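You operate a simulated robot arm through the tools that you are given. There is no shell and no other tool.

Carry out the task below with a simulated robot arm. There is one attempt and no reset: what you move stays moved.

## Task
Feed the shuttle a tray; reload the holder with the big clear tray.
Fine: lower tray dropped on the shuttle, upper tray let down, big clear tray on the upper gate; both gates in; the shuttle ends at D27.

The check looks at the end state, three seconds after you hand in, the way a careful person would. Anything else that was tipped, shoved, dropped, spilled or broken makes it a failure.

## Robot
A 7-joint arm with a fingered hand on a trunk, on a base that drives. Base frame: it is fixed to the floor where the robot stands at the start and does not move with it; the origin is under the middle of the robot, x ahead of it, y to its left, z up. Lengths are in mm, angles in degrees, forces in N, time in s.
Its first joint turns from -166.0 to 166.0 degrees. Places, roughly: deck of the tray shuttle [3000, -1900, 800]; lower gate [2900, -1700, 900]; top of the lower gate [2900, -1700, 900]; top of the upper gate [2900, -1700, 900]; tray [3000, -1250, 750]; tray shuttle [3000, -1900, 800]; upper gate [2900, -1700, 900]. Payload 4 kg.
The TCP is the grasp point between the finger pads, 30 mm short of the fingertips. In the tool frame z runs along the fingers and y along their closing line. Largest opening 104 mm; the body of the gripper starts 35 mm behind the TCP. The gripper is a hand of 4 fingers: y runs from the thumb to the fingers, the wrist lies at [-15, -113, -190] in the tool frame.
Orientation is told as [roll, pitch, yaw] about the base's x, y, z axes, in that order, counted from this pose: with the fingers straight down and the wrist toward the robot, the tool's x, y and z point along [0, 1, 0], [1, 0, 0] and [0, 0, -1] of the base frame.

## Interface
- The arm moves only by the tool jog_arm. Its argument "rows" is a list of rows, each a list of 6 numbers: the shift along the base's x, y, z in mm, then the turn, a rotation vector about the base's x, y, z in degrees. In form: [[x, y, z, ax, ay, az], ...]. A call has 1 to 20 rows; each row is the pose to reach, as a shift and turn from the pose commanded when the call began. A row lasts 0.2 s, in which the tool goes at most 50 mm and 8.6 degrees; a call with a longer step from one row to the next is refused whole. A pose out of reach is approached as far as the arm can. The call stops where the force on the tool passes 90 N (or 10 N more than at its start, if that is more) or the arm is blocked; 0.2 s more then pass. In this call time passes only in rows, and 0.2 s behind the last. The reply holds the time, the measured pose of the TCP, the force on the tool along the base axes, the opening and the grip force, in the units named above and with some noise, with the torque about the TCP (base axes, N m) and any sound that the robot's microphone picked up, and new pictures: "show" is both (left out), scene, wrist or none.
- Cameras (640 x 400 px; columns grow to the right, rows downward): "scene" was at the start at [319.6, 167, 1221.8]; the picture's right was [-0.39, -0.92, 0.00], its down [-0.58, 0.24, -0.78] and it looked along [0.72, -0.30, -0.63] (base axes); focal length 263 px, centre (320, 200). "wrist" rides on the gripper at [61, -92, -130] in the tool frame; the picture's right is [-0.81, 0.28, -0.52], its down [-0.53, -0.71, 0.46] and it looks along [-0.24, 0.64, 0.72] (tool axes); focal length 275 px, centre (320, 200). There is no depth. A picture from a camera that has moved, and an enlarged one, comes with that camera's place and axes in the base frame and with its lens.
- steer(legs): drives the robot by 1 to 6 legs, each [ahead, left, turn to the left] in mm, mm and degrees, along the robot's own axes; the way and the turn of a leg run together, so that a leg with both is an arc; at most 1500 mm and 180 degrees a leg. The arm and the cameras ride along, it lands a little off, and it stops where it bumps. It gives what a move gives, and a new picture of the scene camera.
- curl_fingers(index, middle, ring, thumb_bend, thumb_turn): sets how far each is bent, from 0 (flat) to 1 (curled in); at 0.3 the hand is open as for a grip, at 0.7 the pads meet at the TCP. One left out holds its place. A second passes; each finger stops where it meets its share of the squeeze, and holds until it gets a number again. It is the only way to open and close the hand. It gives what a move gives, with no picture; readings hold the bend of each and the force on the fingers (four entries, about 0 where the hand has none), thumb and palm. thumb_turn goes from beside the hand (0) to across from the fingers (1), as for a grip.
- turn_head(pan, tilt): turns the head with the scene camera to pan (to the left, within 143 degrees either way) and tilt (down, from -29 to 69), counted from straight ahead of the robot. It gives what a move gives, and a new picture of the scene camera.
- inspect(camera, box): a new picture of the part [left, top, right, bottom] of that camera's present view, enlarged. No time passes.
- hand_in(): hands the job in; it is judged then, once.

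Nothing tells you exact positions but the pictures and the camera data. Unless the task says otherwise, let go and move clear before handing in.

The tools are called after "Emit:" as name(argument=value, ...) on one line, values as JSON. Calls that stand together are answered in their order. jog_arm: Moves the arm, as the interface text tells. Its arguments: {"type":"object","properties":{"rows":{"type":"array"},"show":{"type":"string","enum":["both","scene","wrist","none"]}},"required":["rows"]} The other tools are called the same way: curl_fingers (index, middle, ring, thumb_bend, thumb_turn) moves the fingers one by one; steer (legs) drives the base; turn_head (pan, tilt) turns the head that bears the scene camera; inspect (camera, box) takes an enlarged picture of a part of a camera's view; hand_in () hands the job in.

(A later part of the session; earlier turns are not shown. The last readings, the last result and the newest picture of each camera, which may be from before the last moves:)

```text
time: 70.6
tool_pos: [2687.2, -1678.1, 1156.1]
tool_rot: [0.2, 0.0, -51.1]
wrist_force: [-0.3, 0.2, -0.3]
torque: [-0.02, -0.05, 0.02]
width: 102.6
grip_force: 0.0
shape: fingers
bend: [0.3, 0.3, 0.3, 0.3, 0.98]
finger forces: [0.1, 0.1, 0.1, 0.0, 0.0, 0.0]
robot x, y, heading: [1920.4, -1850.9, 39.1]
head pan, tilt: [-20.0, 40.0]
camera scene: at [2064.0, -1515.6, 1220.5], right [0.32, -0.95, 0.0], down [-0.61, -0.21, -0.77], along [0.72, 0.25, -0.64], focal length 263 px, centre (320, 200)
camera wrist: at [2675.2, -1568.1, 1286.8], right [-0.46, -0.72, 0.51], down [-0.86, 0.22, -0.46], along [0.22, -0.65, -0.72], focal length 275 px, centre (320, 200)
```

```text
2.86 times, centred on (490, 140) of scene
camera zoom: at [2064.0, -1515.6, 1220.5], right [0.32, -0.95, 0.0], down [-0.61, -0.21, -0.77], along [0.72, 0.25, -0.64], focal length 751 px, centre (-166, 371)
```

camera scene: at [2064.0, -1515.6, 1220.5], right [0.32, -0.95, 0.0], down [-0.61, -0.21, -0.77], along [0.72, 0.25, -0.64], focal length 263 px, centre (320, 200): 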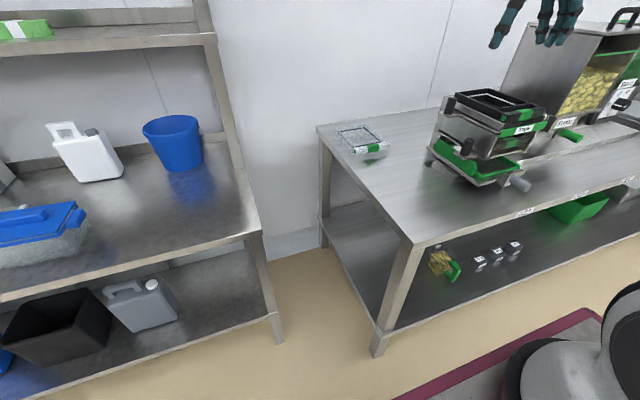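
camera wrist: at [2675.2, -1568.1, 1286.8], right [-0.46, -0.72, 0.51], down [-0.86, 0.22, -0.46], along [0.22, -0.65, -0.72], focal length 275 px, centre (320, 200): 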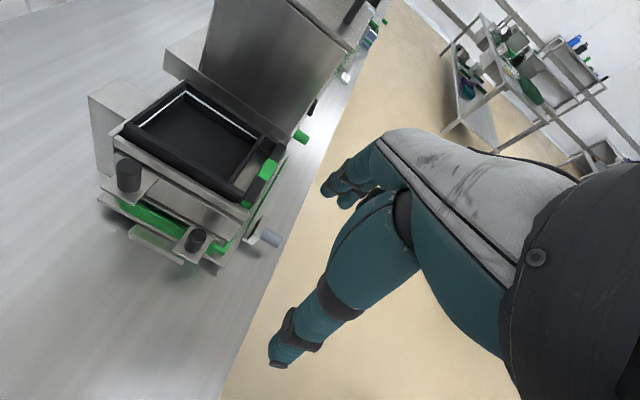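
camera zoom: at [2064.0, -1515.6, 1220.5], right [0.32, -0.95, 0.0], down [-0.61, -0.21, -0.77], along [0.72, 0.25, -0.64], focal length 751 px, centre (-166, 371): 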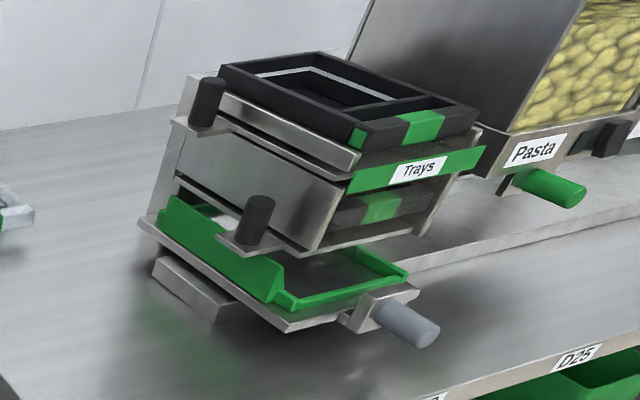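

Emit:
jog_arm(rows=[[35, 8, 0, 0, 0, 0], [70, 16, 0, 0, 0, 0], [86.2, 20.4, -30, 0, 0, 0], [86.2, 20.4, -75, 0, 0, 0], [86.2, 20.4, -120, 0, 0, 0], [86.2, 20.4, -160, 0, 0, 0], [86.2, 20.4, -190, 0, 0, 0], [86.2, 20.4, -200, 0, 0, 0]])

Emit:
inspect(camera="scene", box=[410, 70, 570, 210])

Emit:
inspect(camera="wrist", box=[80, 120, 400, 400])

```text
time: 72.4
tool_pos: [2772.1, -1656.0, 962.7]
tool_rot: [0.5, -0.2, -50.7]
wrist_force: [-11.9, 13.8, 40.7]
torque: [-2.46, -1.34, -0.24]
width: 103.0
grip_force: 21.6
shape: fingers
bend: [0.3, 0.3, 0.3, 0.3, 0.98]
finger forces: [0.1, 42.6, 0.0, 0.0, 0.0, 0.0]
robot x, y, heading: [1920.1, -1848.0, 38.8]
head pan, tilt: [-20.0, 40.0]
camera scene: at [2061.9, -1515.1, 1220.6], right [0.32, -0.95, 0.0], down [-0.61, -0.21, -0.77], along [0.73, 0.25, -0.64], focal length 263 px, centre (320, 200)
camera wrist: at [2759.3, -1546.3, 1093.1], right [-0.46, -0.73, 0.51], down [-0.86, 0.22, -0.46], along [0.23, -0.65, -0.72], focal length 275 px, centre (320, 200)
```

scene: 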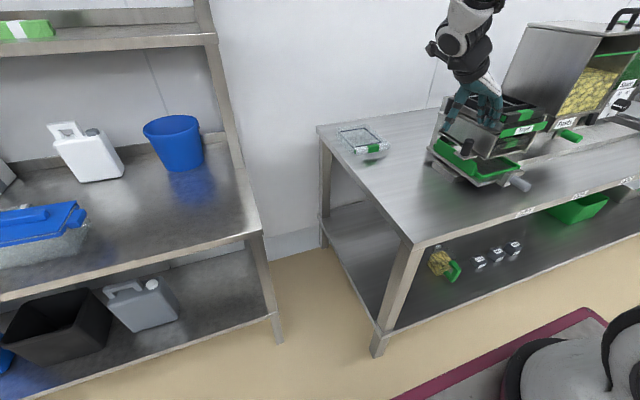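
wrist: 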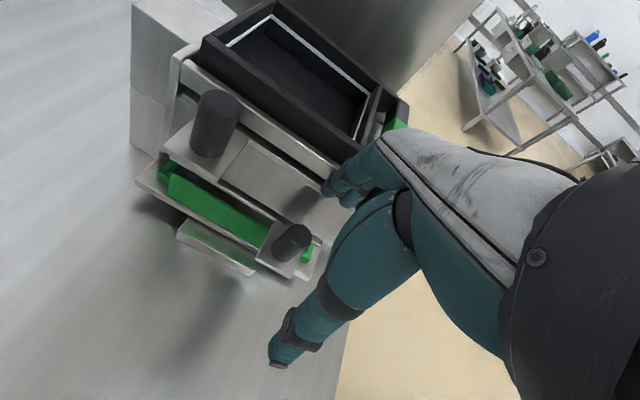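

```text
2.86 times, centred on (490, 140) of scene
camera zoom: at [2061.9, -1515.1, 1220.6], right [0.32, -0.95, 0.0], down [-0.61, -0.21, -0.77], along [0.73, 0.25, -0.64], focal length 751 px, centre (-166, 371)
```

zoom: 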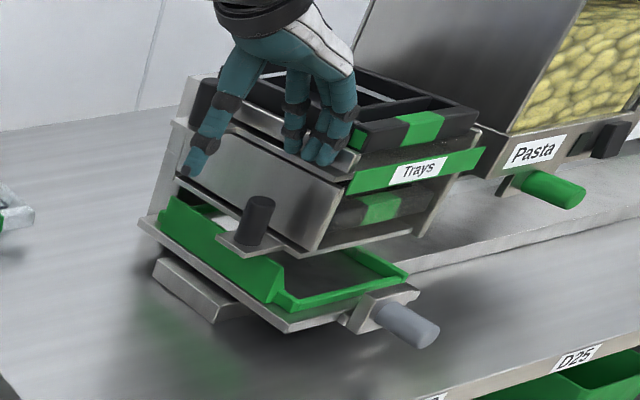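

```text
1.43 times, centred on (240, 260) of wrist
camera zoom: at [2759.3, -1546.3, 1093.1], right [-0.46, -0.73, 0.51], down [-0.86, 0.22, -0.46], along [0.23, -0.65, -0.72], focal length 393 px, centre (434, 114)
```

zoom: 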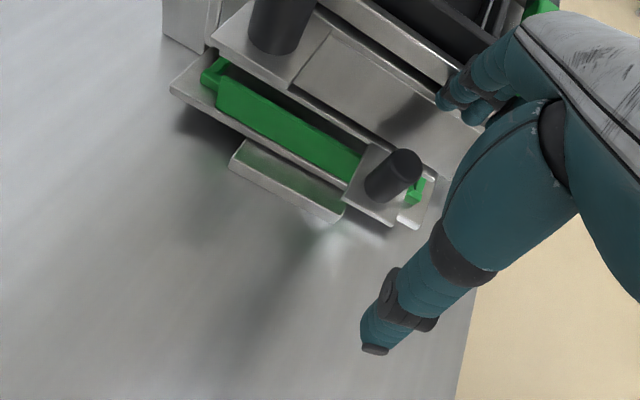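

The middle finger touched down on the upper rail. I'll back up at once, then reconsider the approach.

Emit:
jog_arm(rows=[[0, 0, 15, 0, 0, 0], [-15, 19, 45, 0, 0, 0], [-30, 37, 60, 0, 0, 0]])

Emit:
inspect(camera="scene", box=[410, 70, 570, 210])

Emit:
inspect(camera="wrist", box=[80, 20, 400, 300])

```text
time: 73.2
tool_pos: [2742.6, -1620.8, 1017.5]
tool_rot: [0.1, 0.0, -51.0]
wrist_force: [0.7, 0.0, 0.8]
torque: [0.02, 0.02, 0.0]
width: 102.7
grip_force: 0.0
shape: fingers
bend: [0.3, 0.3, 0.3, 0.3, 0.98]
finger forces: [0.1, 0.1, 0.0, 0.1, 0.1, 0.0]
robot x, y, heading: [1919.1, -1850.4, 38.8]
head pan, tilt: [-20.0, 40.0]
camera scene: at [2064.6, -1515.8, 1220.5], right [0.32, -0.95, 0.0], down [-0.61, -0.21, -0.77], along [0.72, 0.25, -0.64], focal length 263 px, centre (320, 200)
camera wrist: at [2731.4, -1510.9, 1147.7], right [-0.46, -0.72, 0.52], down [-0.86, 0.22, -0.46], along [0.22, -0.65, -0.72], focal length 275 px, centre (320, 200)
```

scene: 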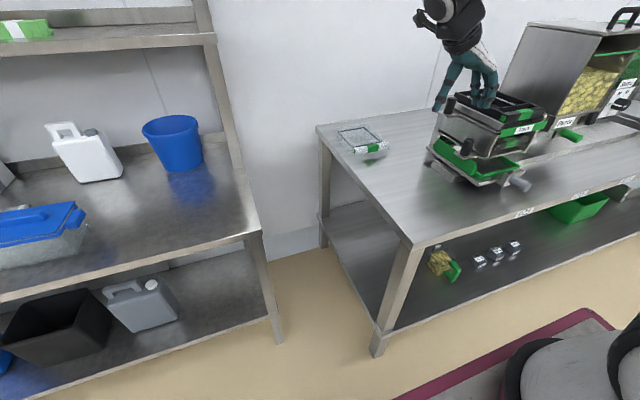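
wrist: 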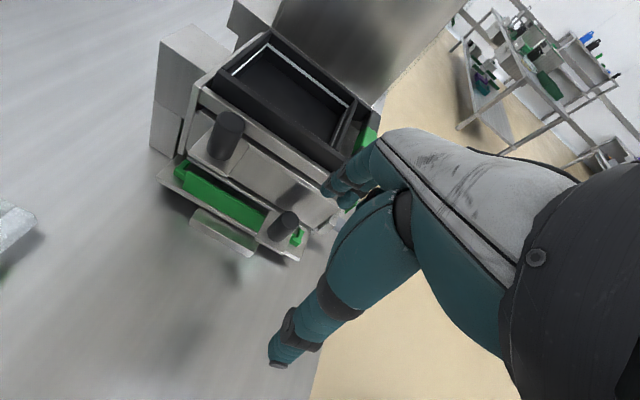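

```text
2.86 times, centred on (490, 140) of scene
camera zoom: at [2064.6, -1515.8, 1220.5], right [0.32, -0.95, 0.0], down [-0.61, -0.21, -0.77], along [0.72, 0.25, -0.64], focal length 751 px, centre (-166, 371)
```

zoom: 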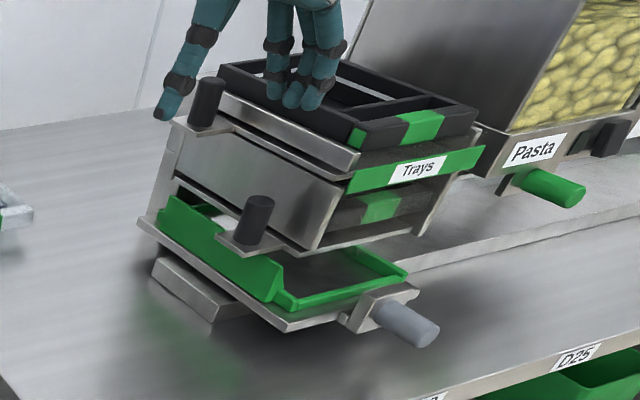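

```text
1.43 times, centred on (240, 160) of wrist
camera zoom: at [2731.4, -1510.9, 1147.7], right [-0.46, -0.72, 0.52], down [-0.86, 0.22, -0.46], along [0.22, -0.65, -0.72], focal length 393 px, centre (434, 257)
```

zoom: 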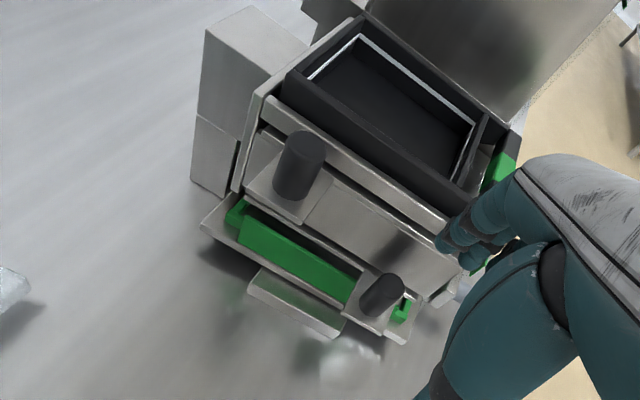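

Nothing was disturbed, but the gap is too narrow for a finger. Instead I'll lean the hand so it points right along the bench and pinch the knob front-to-back from the free left side. I'll set that orientation in clear air first.

Emit:
jog_arm(rows=[[-4, 5, 20, 0, 0, 7.5], [-8, 10, 40, 0, 0, 15], [-12, 15, 60, 0, 0, 22.5], [-16, 20, 80, 0, 0, 30], [-20, 25, 80, 0, 0, 37.5], [-25, 31, 80, 0, 0, 45], [-29, 36, 80, 0, 0, 52.5], [-33, 41, 80, 0, 0, 60], [-37, 46, 80, 0, 0, 67.5], [-41, 51, 80, 0, 0, 75], [-45, 56, 80, 0, 0, 82.5], [-50, 62.4, 80, 0, 0, 90]], show="none")

Emit:
jog_arm(rows=[[0, 0, 0, -6.2, -5, 0], [0, 0, 0, -12.5, -10, 0], [0, 0, 0, -18.7, -15, 0], [0, 0, 0, -25, -20, 0], [0, 0, 0, -31.2, -25, 0], [0, 0, 0, -37.5, -30, 0], [0, 0, 0, -43.7, -35, 0], [0, 0, 0, -49.9, -40, 0], [0, 0, 0, -56.2, -45, 0], [0, 0, 0, -62.4, -50, 0]])

```text
time: 75.8
tool_pos: [2692.0, -1557.4, 1096.2]
tool_rot: [0.4, -0.1, 39.1]
wrist_force: [-0.2, 0.6, 0.2]
torque: [-0.02, -0.01, -0.01]
width: 102.8
grip_force: 0.1
shape: fingers
bend: [0.3, 0.3, 0.3, 0.3, 0.98]
finger forces: [0.0, 0.0, 0.1, 0.1, 0.0, 0.1]
robot x, y, heading: [1921.9, -1848.5, 39.0]
head pan, tilt: [-20.0, 40.0]
```

```text
time: 78.0
tool_pos: [2692.2, -1557.3, 1096.7]
tool_rot: [-79.8, 0.3, 38.9]
wrist_force: [0.4, -0.1, 0.8]
torque: [0.0, 0.0, 0.05]
width: 102.9
grip_force: 0.0
shape: fingers
bend: [0.3, 0.3, 0.3, 0.3, 0.98]
finger forces: [0.0, 0.1, 0.0, 0.1, 0.0, 0.0]
robot x, y, heading: [1922.1, -1850.5, 38.9]
head pan, tilt: [-20.0, 40.0]
camera scene: at [2064.0, -1515.7, 1220.5], right [0.32, -0.95, 0.0], down [-0.61, -0.21, -0.77], along [0.72, 0.25, -0.64], focal length 263 px, centre (320, 200)
camera wrist: at [2532.5, -1507.4, 1059.6], right [-0.01, 0.46, 0.89], down [-0.21, -0.87, 0.45], along [0.98, -0.18, 0.11], focal length 275 px, centre (320, 200)
```

scene: 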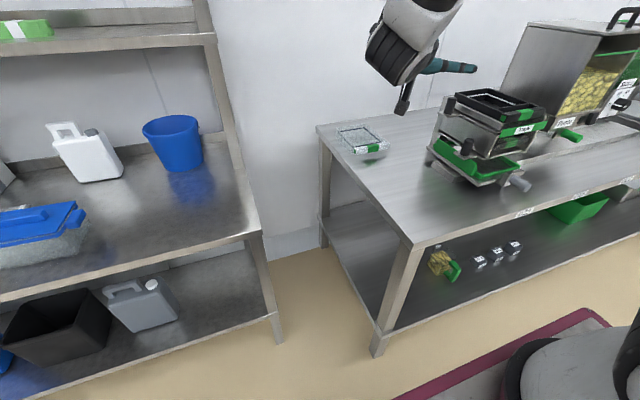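
wrist: 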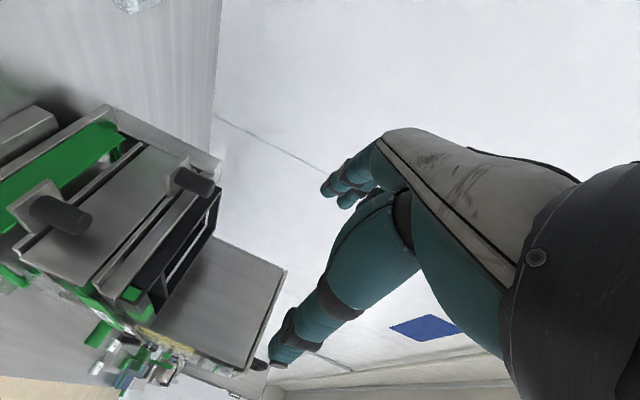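

The sideways orientation works, and the wrist camera sees both knobs. I'll narrow the hand and go down level with the lower knob, still to its left.

Emit:
curl_fingers(index=0.42, middle=0.42, ring=0.42, thumb_bend=0.42)

Emit:
jog_arm(rows=[[0, 0, -45, 0, 0, 0], [0, 0, -90, 0, 0, 0], [0, 0, -135, 0, 0, 0], [10, -12.5, -170, 0, 0, 0], [25, -31.2, -195, 0, 0, 0], [37.5, -46.8, -206, 0, 0, 0]])

Emit:
inspect(camera="wrist", box=[0, 60, 400, 310])

Emit:
inspect(camera="scene", box=[390, 70, 570, 220])

```text
time: 79.0
tool_pos: [2692.4, -1556.4, 1096.0]
tool_rot: [-79.8, 0.5, 38.8]
wrist_force: [-0.3, 0.0, 0.6]
torque: [0.0, 0.01, 0.0]
width: 73.4
grip_force: 0.0
shape: fingers
bend: [0.42, 0.42, 0.42, 0.42, 0.98]
finger forces: [0.0, 0.0, 0.1, 0.0, 0.0, 0.0]
robot x, y, heading: [1921.1, -1849.9, 38.8]
head pan, tilt: [-20.0, 40.0]
```

```text
time: 80.4
tool_pos: [2730.9, -1606.7, 887.0]
tool_rot: [-79.7, 0.3, 38.8]
wrist_force: [-0.2, 0.8, 0.0]
torque: [-0.02, -0.01, 0.01]
width: 73.7
grip_force: 0.1
shape: fingers
bend: [0.42, 0.42, 0.42, 0.42, 0.98]
finger forces: [0.1, 0.0, 0.1, 0.0, 0.0, 0.0]
robot x, y, heading: [1919.3, -1849.0, 39.2]
head pan, tilt: [-20.0, 40.0]
camera scene: at [2063.9, -1515.5, 1220.5], right [0.32, -0.95, 0.0], down [-0.61, -0.21, -0.77], along [0.72, 0.25, -0.64], focal length 263 px, centre (320, 200)
camera wrist: at [2571.3, -1555.6, 850.6], right [-0.01, 0.46, 0.89], down [-0.21, -0.87, 0.45], along [0.98, -0.18, 0.11], focal length 275 px, centre (320, 200)
```

scene: 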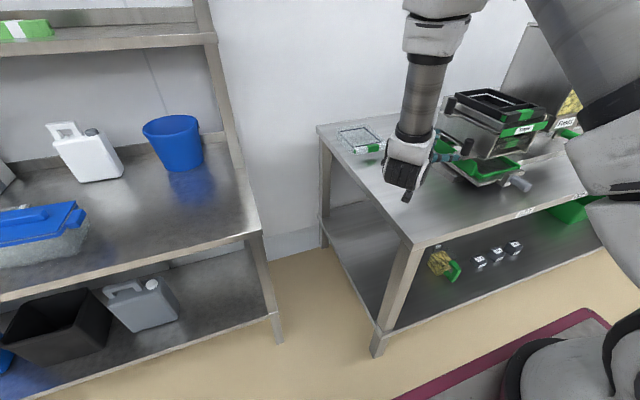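
wrist: 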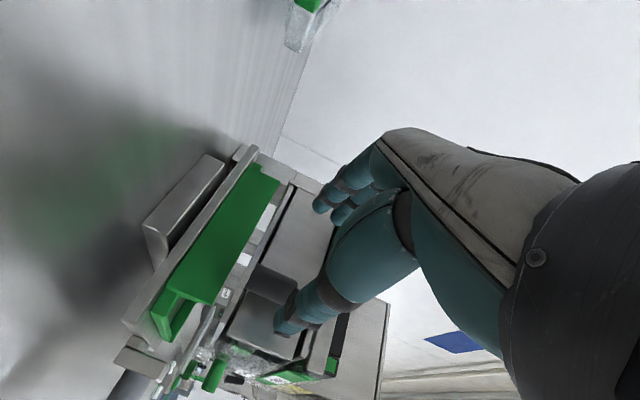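

```text
1.60 times, centred on (200, 185) of wrist
camera zoom: at [2571.3, -1555.6, 850.6], right [-0.01, 0.46, 0.89], down [-0.21, -0.87, 0.45], along [0.98, -0.18, 0.11], focal length 440 px, centre (512, 224)
```

zoom: 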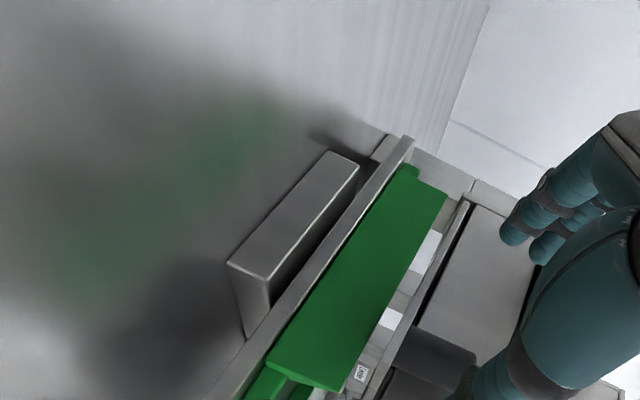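

```text
2.67 times, centred on (480, 145) of scene
camera zoom: at [2063.9, -1515.5, 1220.5], right [0.32, -0.95, 0.0], down [-0.61, -0.21, -0.77], along [0.72, 0.25, -0.64], focal length 701 px, centre (-107, 347)
```

zoom: 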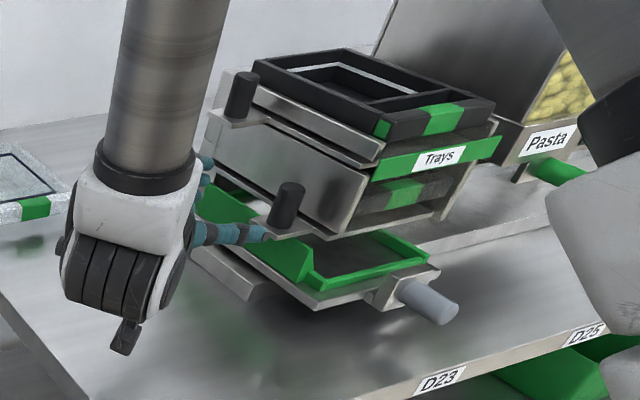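

Emit:
jog_arm(rows=[[12.5, -15.6, 3, 0, 0, 0], [25, -31.2, 5, 0, 0, 0], [37.5, -46.8, 5, 0, 0, 0]])

Emit:
inspect(camera="wrist", box=[180, 140, 420, 400])

Emit:
inspect(camera="scene", box=[420, 90, 540, 190])

```text
time: 81.2
tool_pos: [2767.6, -1650.4, 893.5]
tool_rot: [-79.9, 0.5, 38.9]
wrist_force: [-0.7, -0.9, -0.3]
torque: [-0.01, -0.02, -0.01]
width: 73.3
grip_force: 0.0
shape: fingers
bend: [0.42, 0.42, 0.42, 0.42, 0.98]
finger forces: [0.0, 0.0, 0.0, 0.1, 0.0, 0.0]
robot x, y, heading: [1921.5, -1848.4, 38.9]
head pan, tilt: [-20.0, 40.0]
camera scene: at [2063.9, -1515.4, 1220.5], right [0.32, -0.95, 0.0], down [-0.61, -0.21, -0.77], along [0.72, 0.25, -0.64], focal length 263 px, centre (320, 200)
camera wrist: at [2607.9, -1600.9, 857.4], right [-0.01, 0.46, 0.89], down [-0.21, -0.87, 0.45], along [0.98, -0.18, 0.11], focal length 275 px, centre (320, 200)
```

scene: 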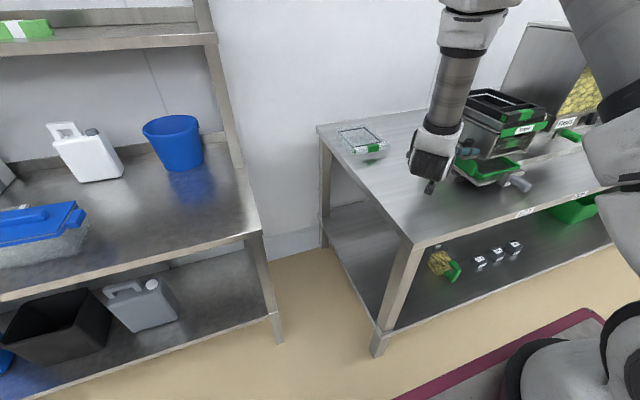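
wrist: 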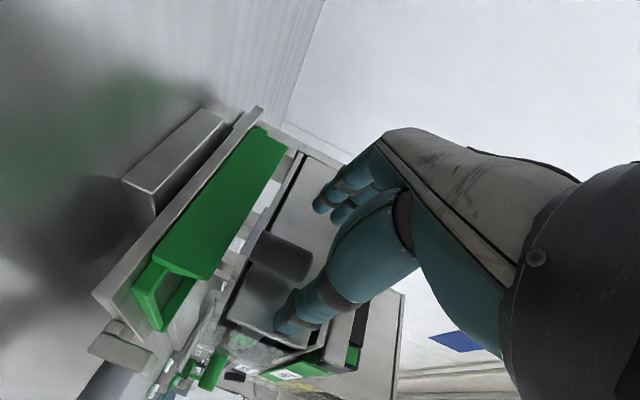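

```text
1.54 times, centred on (300, 270) of wrist
camera zoom: at [2607.9, -1600.9, 857.4], right [-0.01, 0.46, 0.89], down [-0.21, -0.87, 0.45], along [0.98, -0.18, 0.11], focal length 424 px, centre (351, 92)
```

zoom: 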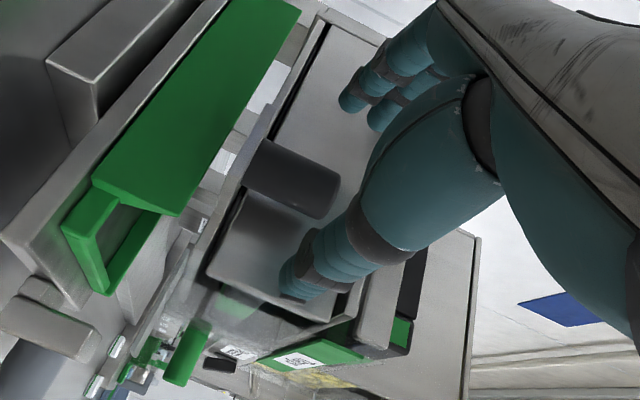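

```text
4.00 times, centred on (480, 140) of scene
camera zoom: at [2063.9, -1515.4, 1220.5], right [0.32, -0.95, 0.0], down [-0.61, -0.21, -0.77], along [0.72, 0.25, -0.64], focal length 1052 px, centre (-320, 440)
```

zoom: 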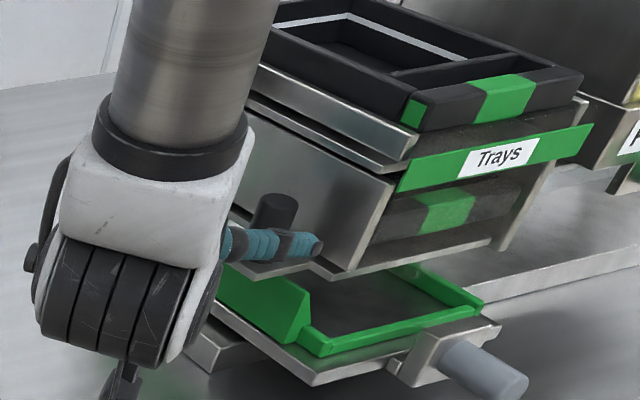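

The knob lies between thumb and fingers. I'll go 25 mm further and close on it.

Emit:
jog_arm(rows=[[7.8, -9.8, 0, 0, 0, 0], [16, -20, -2, 0, 0, 0]], show="none")

Emit:
curl_fingers(index=0.75, middle=0.75, ring=0.42, thumb_bend=0.72)

Emit:
inspect(camera="wrist", box=[180, 140, 420, 400])

Emit:
inspect(camera="scene", box=[420, 90, 540, 190])

```text
time: 81.8
tool_pos: [2782.7, -1669.7, 891.3]
tool_rot: [-79.9, 0.4, 38.8]
wrist_force: [-0.1, -0.1, -0.1]
torque: [0.01, 0.0, 0.0]
width: 73.3
grip_force: 0.1
shape: fingers
bend: [0.42, 0.42, 0.42, 0.42, 0.98]
finger forces: [0.0, 0.0, 0.0, 0.0, 0.0, 0.0]
robot x, y, heading: [1923.4, -1848.7, 38.8]
head pan, tilt: [-20.0, 40.0]
```

```text
time: 82.8
tool_pos: [2782.8, -1671.4, 890.3]
tool_rot: [-79.8, 0.5, 38.8]
wrist_force: [-0.5, 1.7, 0.0]
torque: [-0.01, -0.01, -0.01]
width: 0.0
grip_force: 0.0
shape: fingers
bend: [0.72, 0.75, 0.42, 0.71, 0.97]
finger forces: [0.1, 0.0, 0.0, 0.1, 0.1, 0.1]
robot x, y, heading: [1922.7, -1849.9, 38.7]
head pan, tilt: [-20.0, 40.0]
```

```text
1.54 times, centred on (300, 270) of wrist
camera zoom: at [2623.1, -1620.8, 854.7], right [-0.01, 0.46, 0.89], down [-0.21, -0.87, 0.45], along [0.98, -0.18, 0.11], focal length 424 px, centre (351, 92)
```

zoom: 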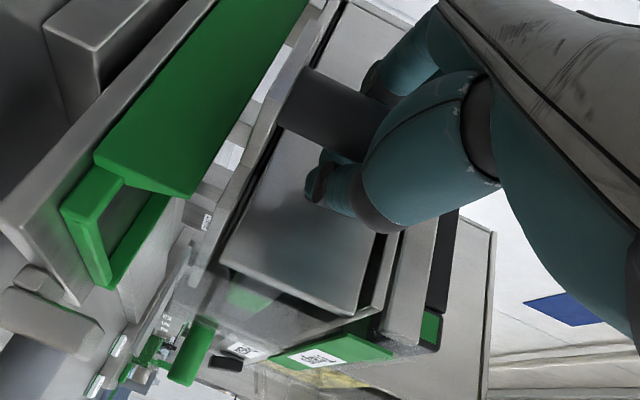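

```text
4.00 times, centred on (480, 140) of scene
camera zoom: at [2064.1, -1515.6, 1220.5], right [0.32, -0.95, 0.0], down [-0.61, -0.21, -0.77], along [0.72, 0.25, -0.64], focal length 1052 px, centre (-320, 440)
```

zoom: 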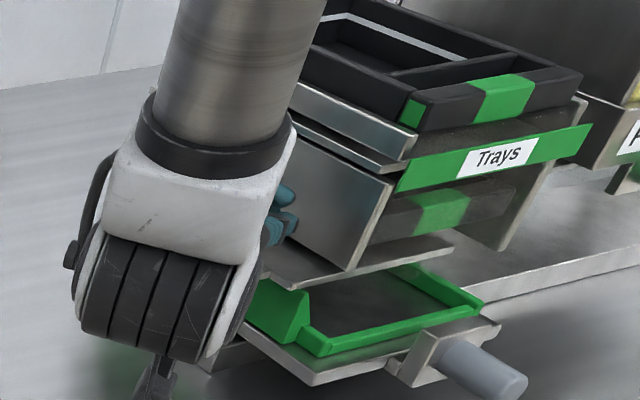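

The fingers closed just short of the knob, since the pads meet at the TCP. I'll open, advance 14 mm and close again.

Emit:
curl_fingers(index=0.42, middle=0.42, thumb_bend=0.42)

Emit:
jog_arm(rows=[[4.4, -5.5, 0, 0, 0, 0], [8.7, -10.9, -2, 0, 0, 0]], show="none")

Emit:
curl_fingers(index=0.75, middle=0.75, thumb_bend=0.72)

Emit:
inspect(camera="wrist", box=[180, 140, 420, 400])

```text
time: 83.8
tool_pos: [2783.7, -1671.7, 892.0]
tool_rot: [-79.7, 0.4, 38.9]
wrist_force: [-0.1, 0.5, 0.2]
torque: [-0.04, -0.01, -0.02]
width: 72.1
grip_force: 0.1
shape: fingers
bend: [0.42, 0.42, 0.42, 0.42, 0.97]
finger forces: [0.0, 0.0, 0.1, 0.0, 0.0, 0.1]
robot x, y, heading: [1923.8, -1847.4, 38.9]
head pan, tilt: [-20.0, 40.0]
```

```text
time: 84.4
tool_pos: [2792.4, -1681.9, 890.0]
tool_rot: [-79.8, 0.4, 39.0]
wrist_force: [-1.1, -0.2, 0.3]
torque: [0.0, 0.0, -0.01]
width: 72.4
grip_force: 0.1
shape: fingers
bend: [0.42, 0.42, 0.42, 0.42, 0.97]
finger forces: [0.0, 0.0, 0.1, 0.0, 0.1, 0.0]
robot x, y, heading: [1919.7, -1848.1, 38.6]
head pan, tilt: [-20.0, 40.0]
```

```text
time: 85.4
tool_pos: [2791.9, -1681.8, 890.1]
tool_rot: [-79.9, 0.4, 38.7]
wrist_force: [-0.4, -0.7, 0.6]
torque: [0.03, -0.01, 0.01]
width: 0.1
grip_force: 0.2
shape: fingers
bend: [0.74, 0.75, 0.42, 0.71, 0.97]
finger forces: [0.1, 0.0, 0.1, 0.1, 0.0, 0.0]
robot x, y, heading: [1918.2, -1851.2, 38.8]
head pan, tilt: [-20.0, 40.0]
```

```text
1.54 times, centred on (300, 270) of wrist
camera zoom: at [2631.4, -1631.9, 853.0], right [-0.01, 0.46, 0.89], down [-0.21, -0.87, 0.45], along [0.98, -0.18, 0.11], focal length 424 px, centre (351, 92)
```

zoom: 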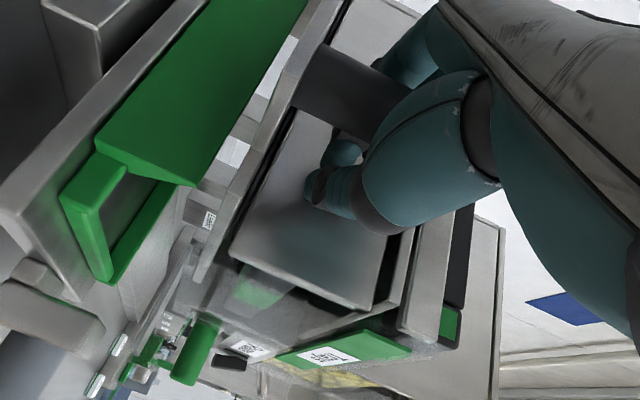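

The first squeeze drew the knob inward: it's now about 33 mm out and sitting behind my closed fingers, which hook it from the right. I can pull the lower gate left with this hook, starting with 110 mm and then a look.

Emit:
jog_arm(rows=[[-12.5, 15.6, 0, 0, 0, 0], [-31.3, 39, 0, 0, 0, 0], [-50, 62.4, 0, 0, 0, 0], [-68.8, 85.8, 0, 0, 0, 0]])

Emit:
inspect(camera="wrist", box=[100, 50, 420, 400])

Emit:
inspect(camera="scene", box=[400, 70, 560, 210])

```text
time: 86.4
tool_pos: [2722.2, -1596.6, 889.9]
tool_rot: [-79.6, 0.3, 38.7]
wrist_force: [0.3, 0.5, -1.0]
torque: [-0.02, 0.0, 0.01]
width: 0.2
grip_force: 0.0
shape: fingers
bend: [0.74, 0.75, 0.42, 0.7, 0.97]
finger forces: [0.0, 0.0, 0.0, 0.0, 0.0, 0.0]
robot x, y, heading: [1917.8, -1847.9, 39.0]
head pan, tilt: [-20.0, 40.0]
camera scene: at [2064.3, -1515.7, 1220.5], right [0.32, -0.95, 0.0], down [-0.61, -0.21, -0.77], along [0.72, 0.25, -0.64], focal length 263 px, centre (320, 200)
camera wrist: at [2563.4, -1545.8, 852.9], right [-0.01, 0.46, 0.89], down [-0.21, -0.87, 0.45], along [0.98, -0.18, 0.11], focal length 275 px, centre (320, 200)
```

scene: 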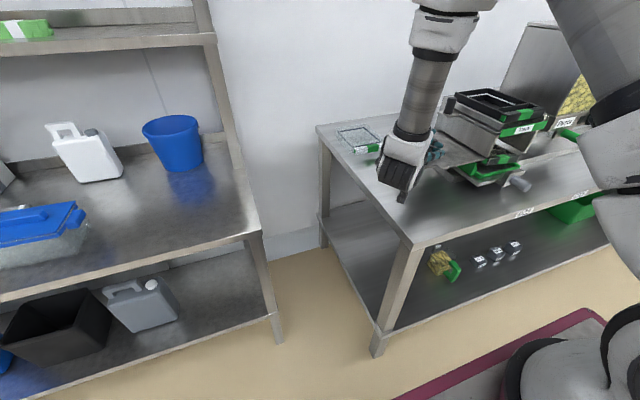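
wrist: 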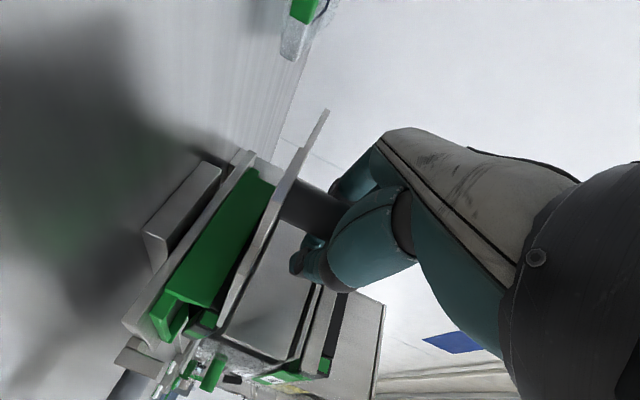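

```text
1.14 times, centred on (260, 225) of wrist
camera zoom: at [2563.4, -1545.8, 852.9], right [-0.01, 0.46, 0.89], down [-0.21, -0.87, 0.45], along [0.98, -0.18, 0.11], focal length 315 px, centre (389, 171)
```

zoom: 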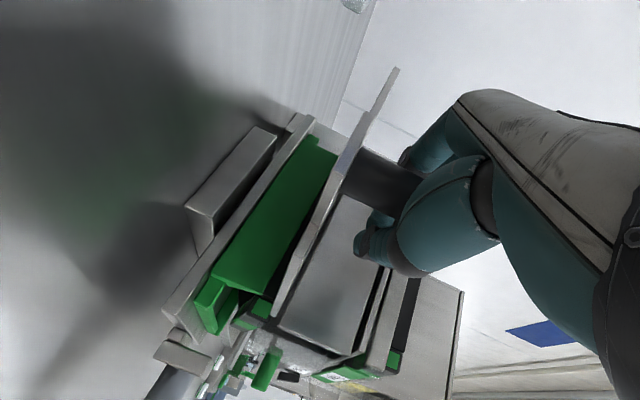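

```text
2.86 times, centred on (480, 140) of scene
camera zoom: at [2064.3, -1515.7, 1220.5], right [0.32, -0.95, 0.0], down [-0.61, -0.21, -0.77], along [0.72, 0.25, -0.64], focal length 751 px, centre (-137, 371)
```

zoom: 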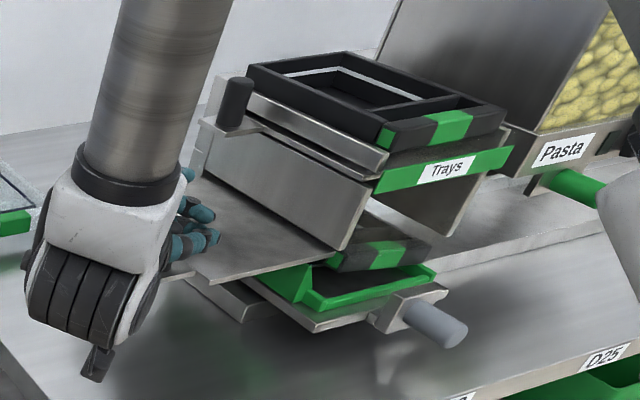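

The gate plate is out by some 130 mm and the lower tray has dropped. I'll look closely at how it lies.

Emit:
inspect(camera="scene", box=[455, 120, 555, 200])

Emit:
inspect(camera="wrist", box=[120, 240, 320, 400])

```text
5.00 times, centred on (505, 160) of scene
camera zoom: at [2064.3, -1515.7, 1220.5], right [0.32, -0.95, 0.0], down [-0.61, -0.21, -0.77], along [0.72, 0.25, -0.64], focal length 1315 px, centre (-605, 400)
```

zoom: 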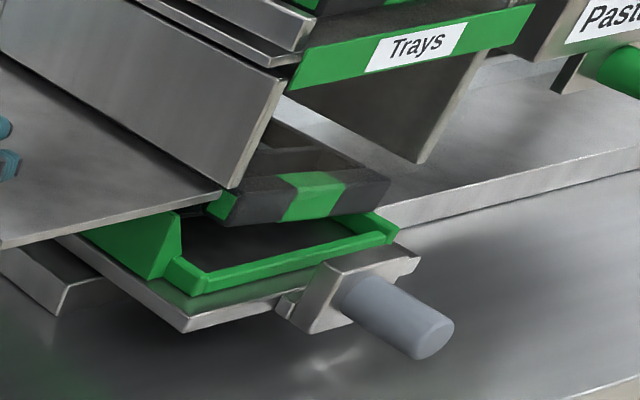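

```text
2.50 times, centred on (220, 320) of wrist
camera zoom: at [2563.4, -1545.8, 852.9], right [-0.01, 0.46, 0.89], down [-0.21, -0.87, 0.45], along [0.98, -0.18, 0.11], focal length 688 px, centre (570, -100)
```

zoom: 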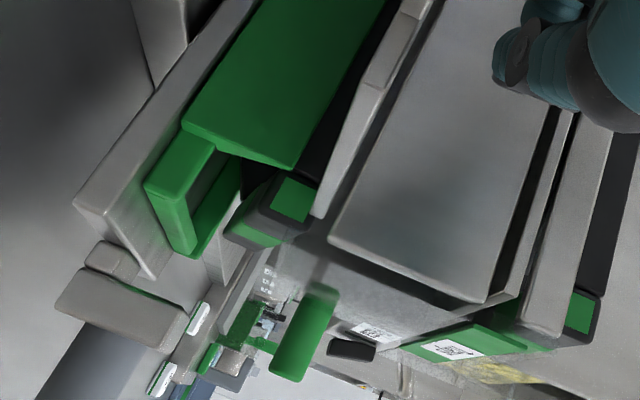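

The lower tray lies level on the shuttle deck, with its bar end at z ≈ 836. Now I open the hand, back off left of the knob, make a closed fingertip and push the gate back in.

Emit:
curl_fingers(index=0.4, middle=0.4, thumb_bend=0.4)

Emit:
jog_arm(rows=[[-15.6, 19.5, 0, 0, 0, 0], [-31.3, 39, 0, 0, 0, 0], [-46.9, 58.5, 0, 0, 0, 0]])

Emit:
curl_fingers(index=0.72, middle=0.72, ring=0.72, thumb_bend=0.72)

Emit:
inspect(camera="scene", box=[390, 70, 550, 210])

Emit:
inspect(camera="wrist", box=[150, 150, 400, 400])

```text
time: 87.4
tool_pos: [2722.9, -1596.2, 889.7]
tool_rot: [-79.7, 0.4, 38.8]
wrist_force: [0.4, -0.3, 0.4]
torque: [-0.04, -0.01, -0.03]
width: 77.2
grip_force: 0.1
shape: fingers
bend: [0.4, 0.4, 0.42, 0.4, 0.97]
finger forces: [0.0, 0.1, 0.1, 0.0, 0.1, 0.0]
robot x, y, heading: [1924.3, -1850.2, 38.8]
head pan, tilt: [-20.0, 40.0]
```

```text
time: 88.2
tool_pos: [2676.5, -1539.8, 890.0]
tool_rot: [-79.7, 0.5, 38.6]
wrist_force: [0.1, -0.2, 0.8]
torque: [-0.06, 0.02, 0.0]
width: 77.7
grip_force: 0.0
shape: fingers
bend: [0.4, 0.4, 0.42, 0.4, 0.97]
finger forces: [0.0, 0.1, 0.0, 0.0, 0.0, 0.0]
robot x, y, heading: [1925.7, -1849.0, 38.8]
head pan, tilt: [-20.0, 40.0]
camera scene: at [2064.4, -1515.7, 1220.5], right [0.32, -0.95, 0.0], down [-0.61, -0.21, -0.77], along [0.72, 0.25, -0.64], focal length 263 px, centre (320, 200)
camera wrist: at [2516.3, -1489.2, 854.3], right [-0.01, 0.46, 0.89], down [-0.21, -0.87, 0.45], along [0.98, -0.19, 0.11], focal length 275 px, centre (320, 200)
```

scene: 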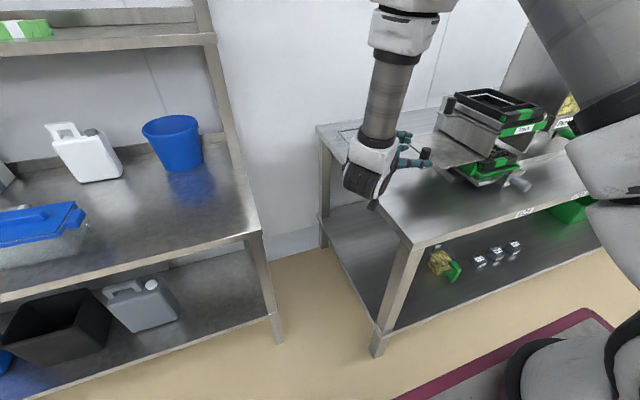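
wrist: 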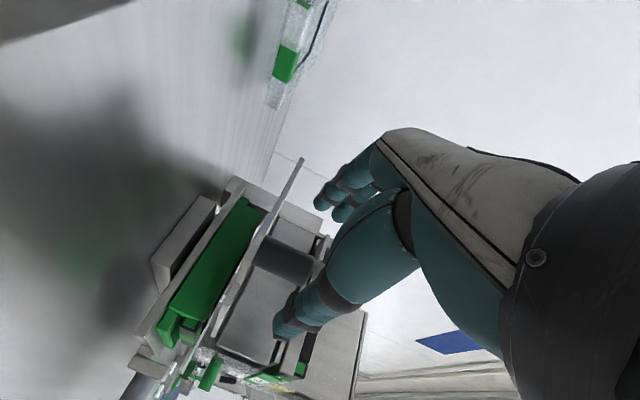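

```text
time: 89.2
tool_pos: [2676.1, -1540.5, 892.0]
tool_rot: [-79.8, 0.5, 38.8]
wrist_force: [0.4, -0.3, -0.3]
torque: [-0.02, 0.04, -0.01]
width: 0.0
grip_force: 0.1
shape: fingers
bend: [0.72, 0.72, 0.72, 0.71, 0.97]
finger forces: [0.0, 0.0, 0.0, 0.0, 0.0, 0.0]
robot x, y, heading: [1923.8, -1851.4, 38.8]
head pan, tilt: [-20.0, 40.0]
```

```text
2.86 times, centred on (470, 140) of scene
camera zoom: at [2064.1, -1515.6, 1220.5], right [0.32, -0.95, 0.0], down [-0.61, -0.21, -0.77], along [0.72, 0.25, -0.64], focal length 751 px, centre (-109, 371)
```

zoom: 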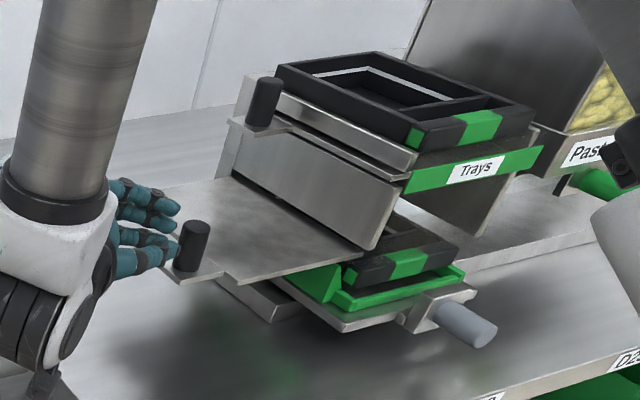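

```text
1.60 times, centred on (275, 275) of wrist
camera zoom: at [2516.1, -1489.0, 854.3], right [-0.01, 0.46, 0.89], down [-0.21, -0.87, 0.45], along [0.98, -0.18, 0.11], focal length 440 px, centre (392, 80)
```

zoom: 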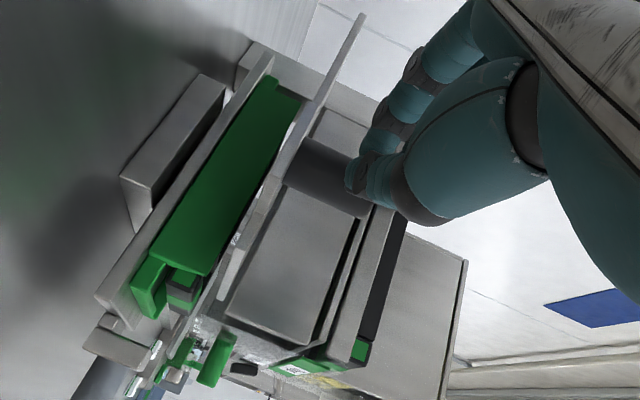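

Emit:
jog_arm(rows=[[9.4, -11.7, -5, 0, 0, 0], [21.9, -27.3, -6, 0, 0, 0], [34.4, -42.9, -6, 0, 0, 0], [43.8, -54.6, -6, 0, 0, 0]])

Emit:
inspect(camera="scene", box=[390, 70, 550, 210])

```text
time: 90.2
tool_pos: [2720.4, -1592.8, 885.8]
tool_rot: [-79.8, 0.4, 38.8]
wrist_force: [0.2, 0.3, 0.3]
torque: [0.03, 0.01, 0.03]
width: 0.0
grip_force: 0.1
shape: fingers
bend: [0.72, 0.72, 0.72, 0.71, 0.97]
finger forces: [0.1, 0.0, 0.0, 0.0, 0.0, 0.1]
robot x, y, heading: [1928.8, -1848.7, 39.0]
head pan, tilt: [-20.0, 40.0]
camera scene: at [2064.0, -1515.5, 1220.5], right [0.32, -0.95, 0.0], down [-0.61, -0.21, -0.77], along [0.72, 0.25, -0.64], focal length 263 px, centre (320, 200)
camera wrist: at [2559.9, -1542.5, 848.7], right [-0.01, 0.46, 0.89], down [-0.21, -0.87, 0.45], along [0.98, -0.19, 0.11], focal length 275 px, centre (320, 200)
```

scene: 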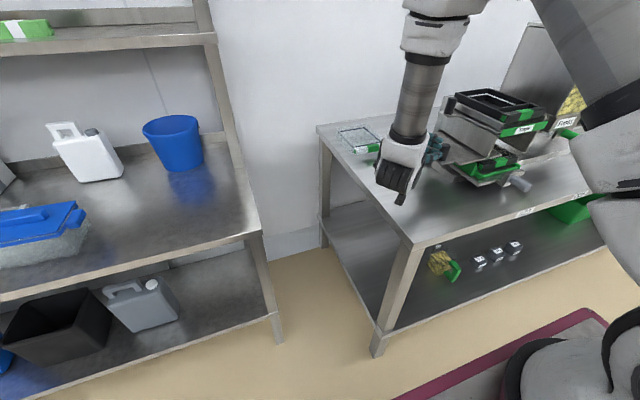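
wrist: 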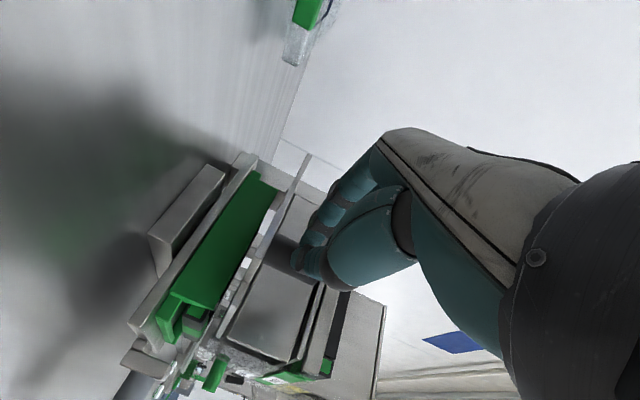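

```text
2.86 times, centred on (470, 140) of scene
camera zoom: at [2064.0, -1515.5, 1220.5], right [0.32, -0.95, 0.0], down [-0.61, -0.21, -0.77], along [0.72, 0.25, -0.64], focal length 751 px, centre (-109, 371)
```

zoom: 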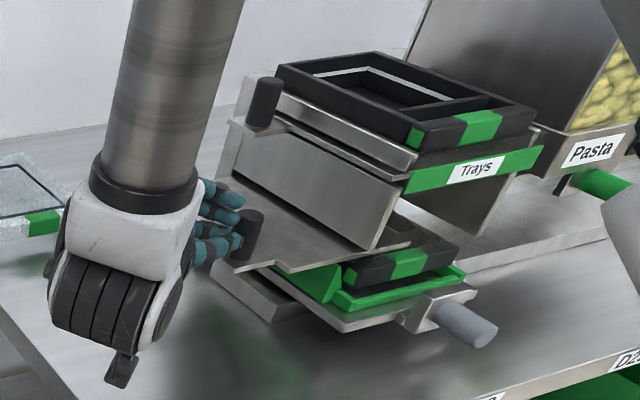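

The gate moves in easily over the tray. I'll keep pushing.

Emit:
jog_arm(rows=[[9.4, -11.7, 0, 0, 0, 0], [18.8, -23.4, 0, 0, 0, 0], [28.1, -35.1, 0, 0, 0, 0], [35.6, -44.5, 0, 0, 0, 0]])

Emit:
inspect(camera="scene", box=[410, 70, 570, 210])

```text
time: 91.2
tool_pos: [2756.4, -1636.4, 884.6]
tool_rot: [-79.8, 0.4, 38.8]
wrist_force: [0.5, 0.7, 0.7]
torque: [0.01, -0.01, -0.02]
width: 0.0
grip_force: 0.1
shape: fingers
bend: [0.72, 0.72, 0.72, 0.71, 0.97]
finger forces: [0.0, 0.0, 0.0, 0.0, 0.0, 0.0]
robot x, y, heading: [1924.3, -1850.7, 38.8]
head pan, tilt: [-20.0, 40.0]
camera scene: at [2064.0, -1515.6, 1220.5], right [0.32, -0.95, 0.0], down [-0.61, -0.21, -0.77], along [0.72, 0.25, -0.64], focal length 263 px, centre (320, 200)
camera wrist: at [2596.7, -1586.3, 848.2], right [-0.01, 0.46, 0.89], down [-0.21, -0.87, 0.45], along [0.98, -0.18, 0.11], focal length 275 px, centre (320, 200)
```

scene: 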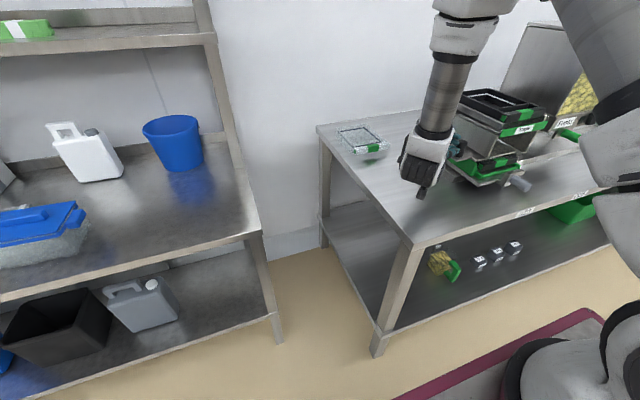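
wrist: 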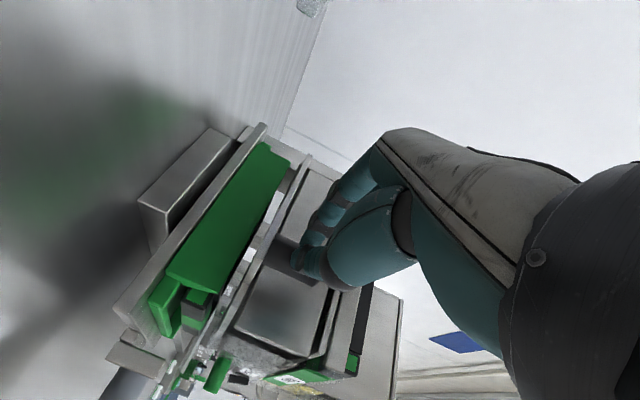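

```text
2.86 times, centred on (490, 140) of scene
camera zoom: at [2064.0, -1515.6, 1220.5], right [0.32, -0.95, 0.0], down [-0.61, -0.21, -0.77], along [0.72, 0.25, -0.64], focal length 751 px, centre (-166, 371)
```

zoom: 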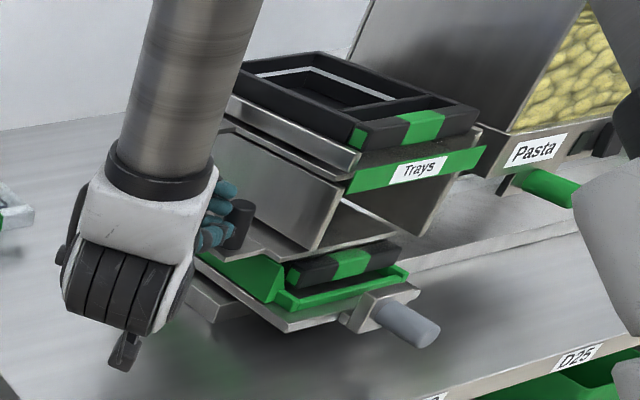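

Emit:
jog_arm(rows=[[5, -6.2, 0, 0, 0, 0], [10, -12.5, 0, 0, 0, 0], [12.5, -15.6, 0, 0, 0, 0]])

Emit:
inspect(camera="scene", box=[410, 70, 570, 210])

```text
time: 92.0
tool_pos: [2768.0, -1653.3, 887.3]
tool_rot: [-79.9, 0.5, 38.8]
wrist_force: [-1.1, 0.4, 0.2]
torque: [-0.02, -0.02, 0.0]
width: 0.0
grip_force: 0.1
shape: fingers
bend: [0.72, 0.72, 0.72, 0.71, 0.97]
finger forces: [0.0, 0.3, 0.1, 0.1, 0.1, 0.1]
robot x, y, heading: [1923.0, -1848.5, 38.7]
head pan, tilt: [-20.0, 40.0]
camera scene: at [2064.1, -1515.6, 1220.5], right [0.32, -0.95, 0.0], down [-0.61, -0.21, -0.77], along [0.72, 0.25, -0.64], focal length 263 px, centre (320, 200)
camera wrist: at [2609.0, -1602.9, 849.1], right [-0.01, 0.46, 0.89], down [-0.21, -0.87, 0.45], along [0.98, -0.19, 0.11], focal length 275 px, centre (320, 200)
```

scene: 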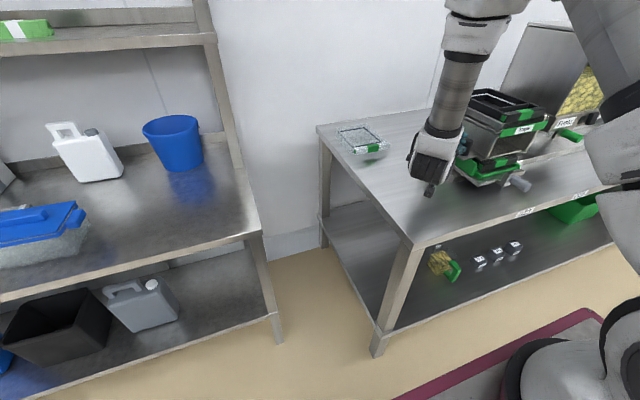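
wrist: 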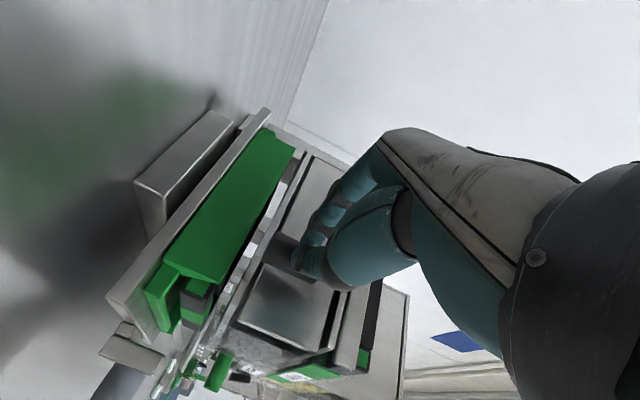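

```text
2.86 times, centred on (490, 140) of scene
camera zoom: at [2064.1, -1515.6, 1220.5], right [0.32, -0.95, 0.0], down [-0.61, -0.21, -0.77], along [0.72, 0.25, -0.64], focal length 751 px, centre (-166, 371)
```

zoom: 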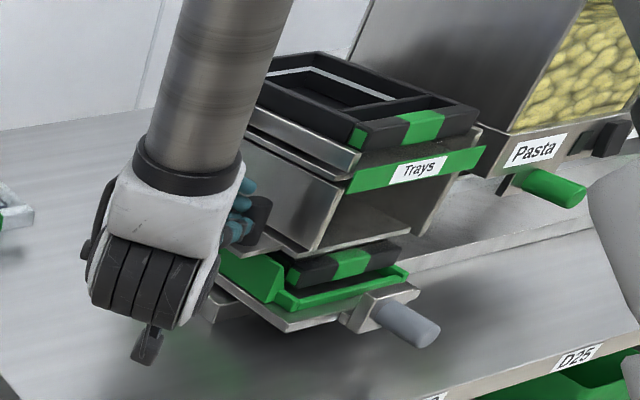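

Emit:
jog_arm(rows=[[1.9, -2.3, 0, 0, 0, 0], [3.8, -4.7, 0, 0, 0, 0]], show="none")

```text
time: 92.6
tool_pos: [2772.6, -1657.2, 885.5]
tool_rot: [-79.8, 0.4, 39.0]
wrist_force: [-4.2, 7.4, -0.4]
torque: [0.02, 0.03, 0.09]
width: 0.0
grip_force: 5.5
shape: fingers
bend: [0.72, 0.73, 0.72, 0.71, 0.97]
finger forces: [8.0, 2.3, 0.1, 0.0, 0.0, 0.1]
robot x, y, heading: [1923.8, -1847.9, 38.7]
head pan, tilt: [-20.0, 40.0]
```

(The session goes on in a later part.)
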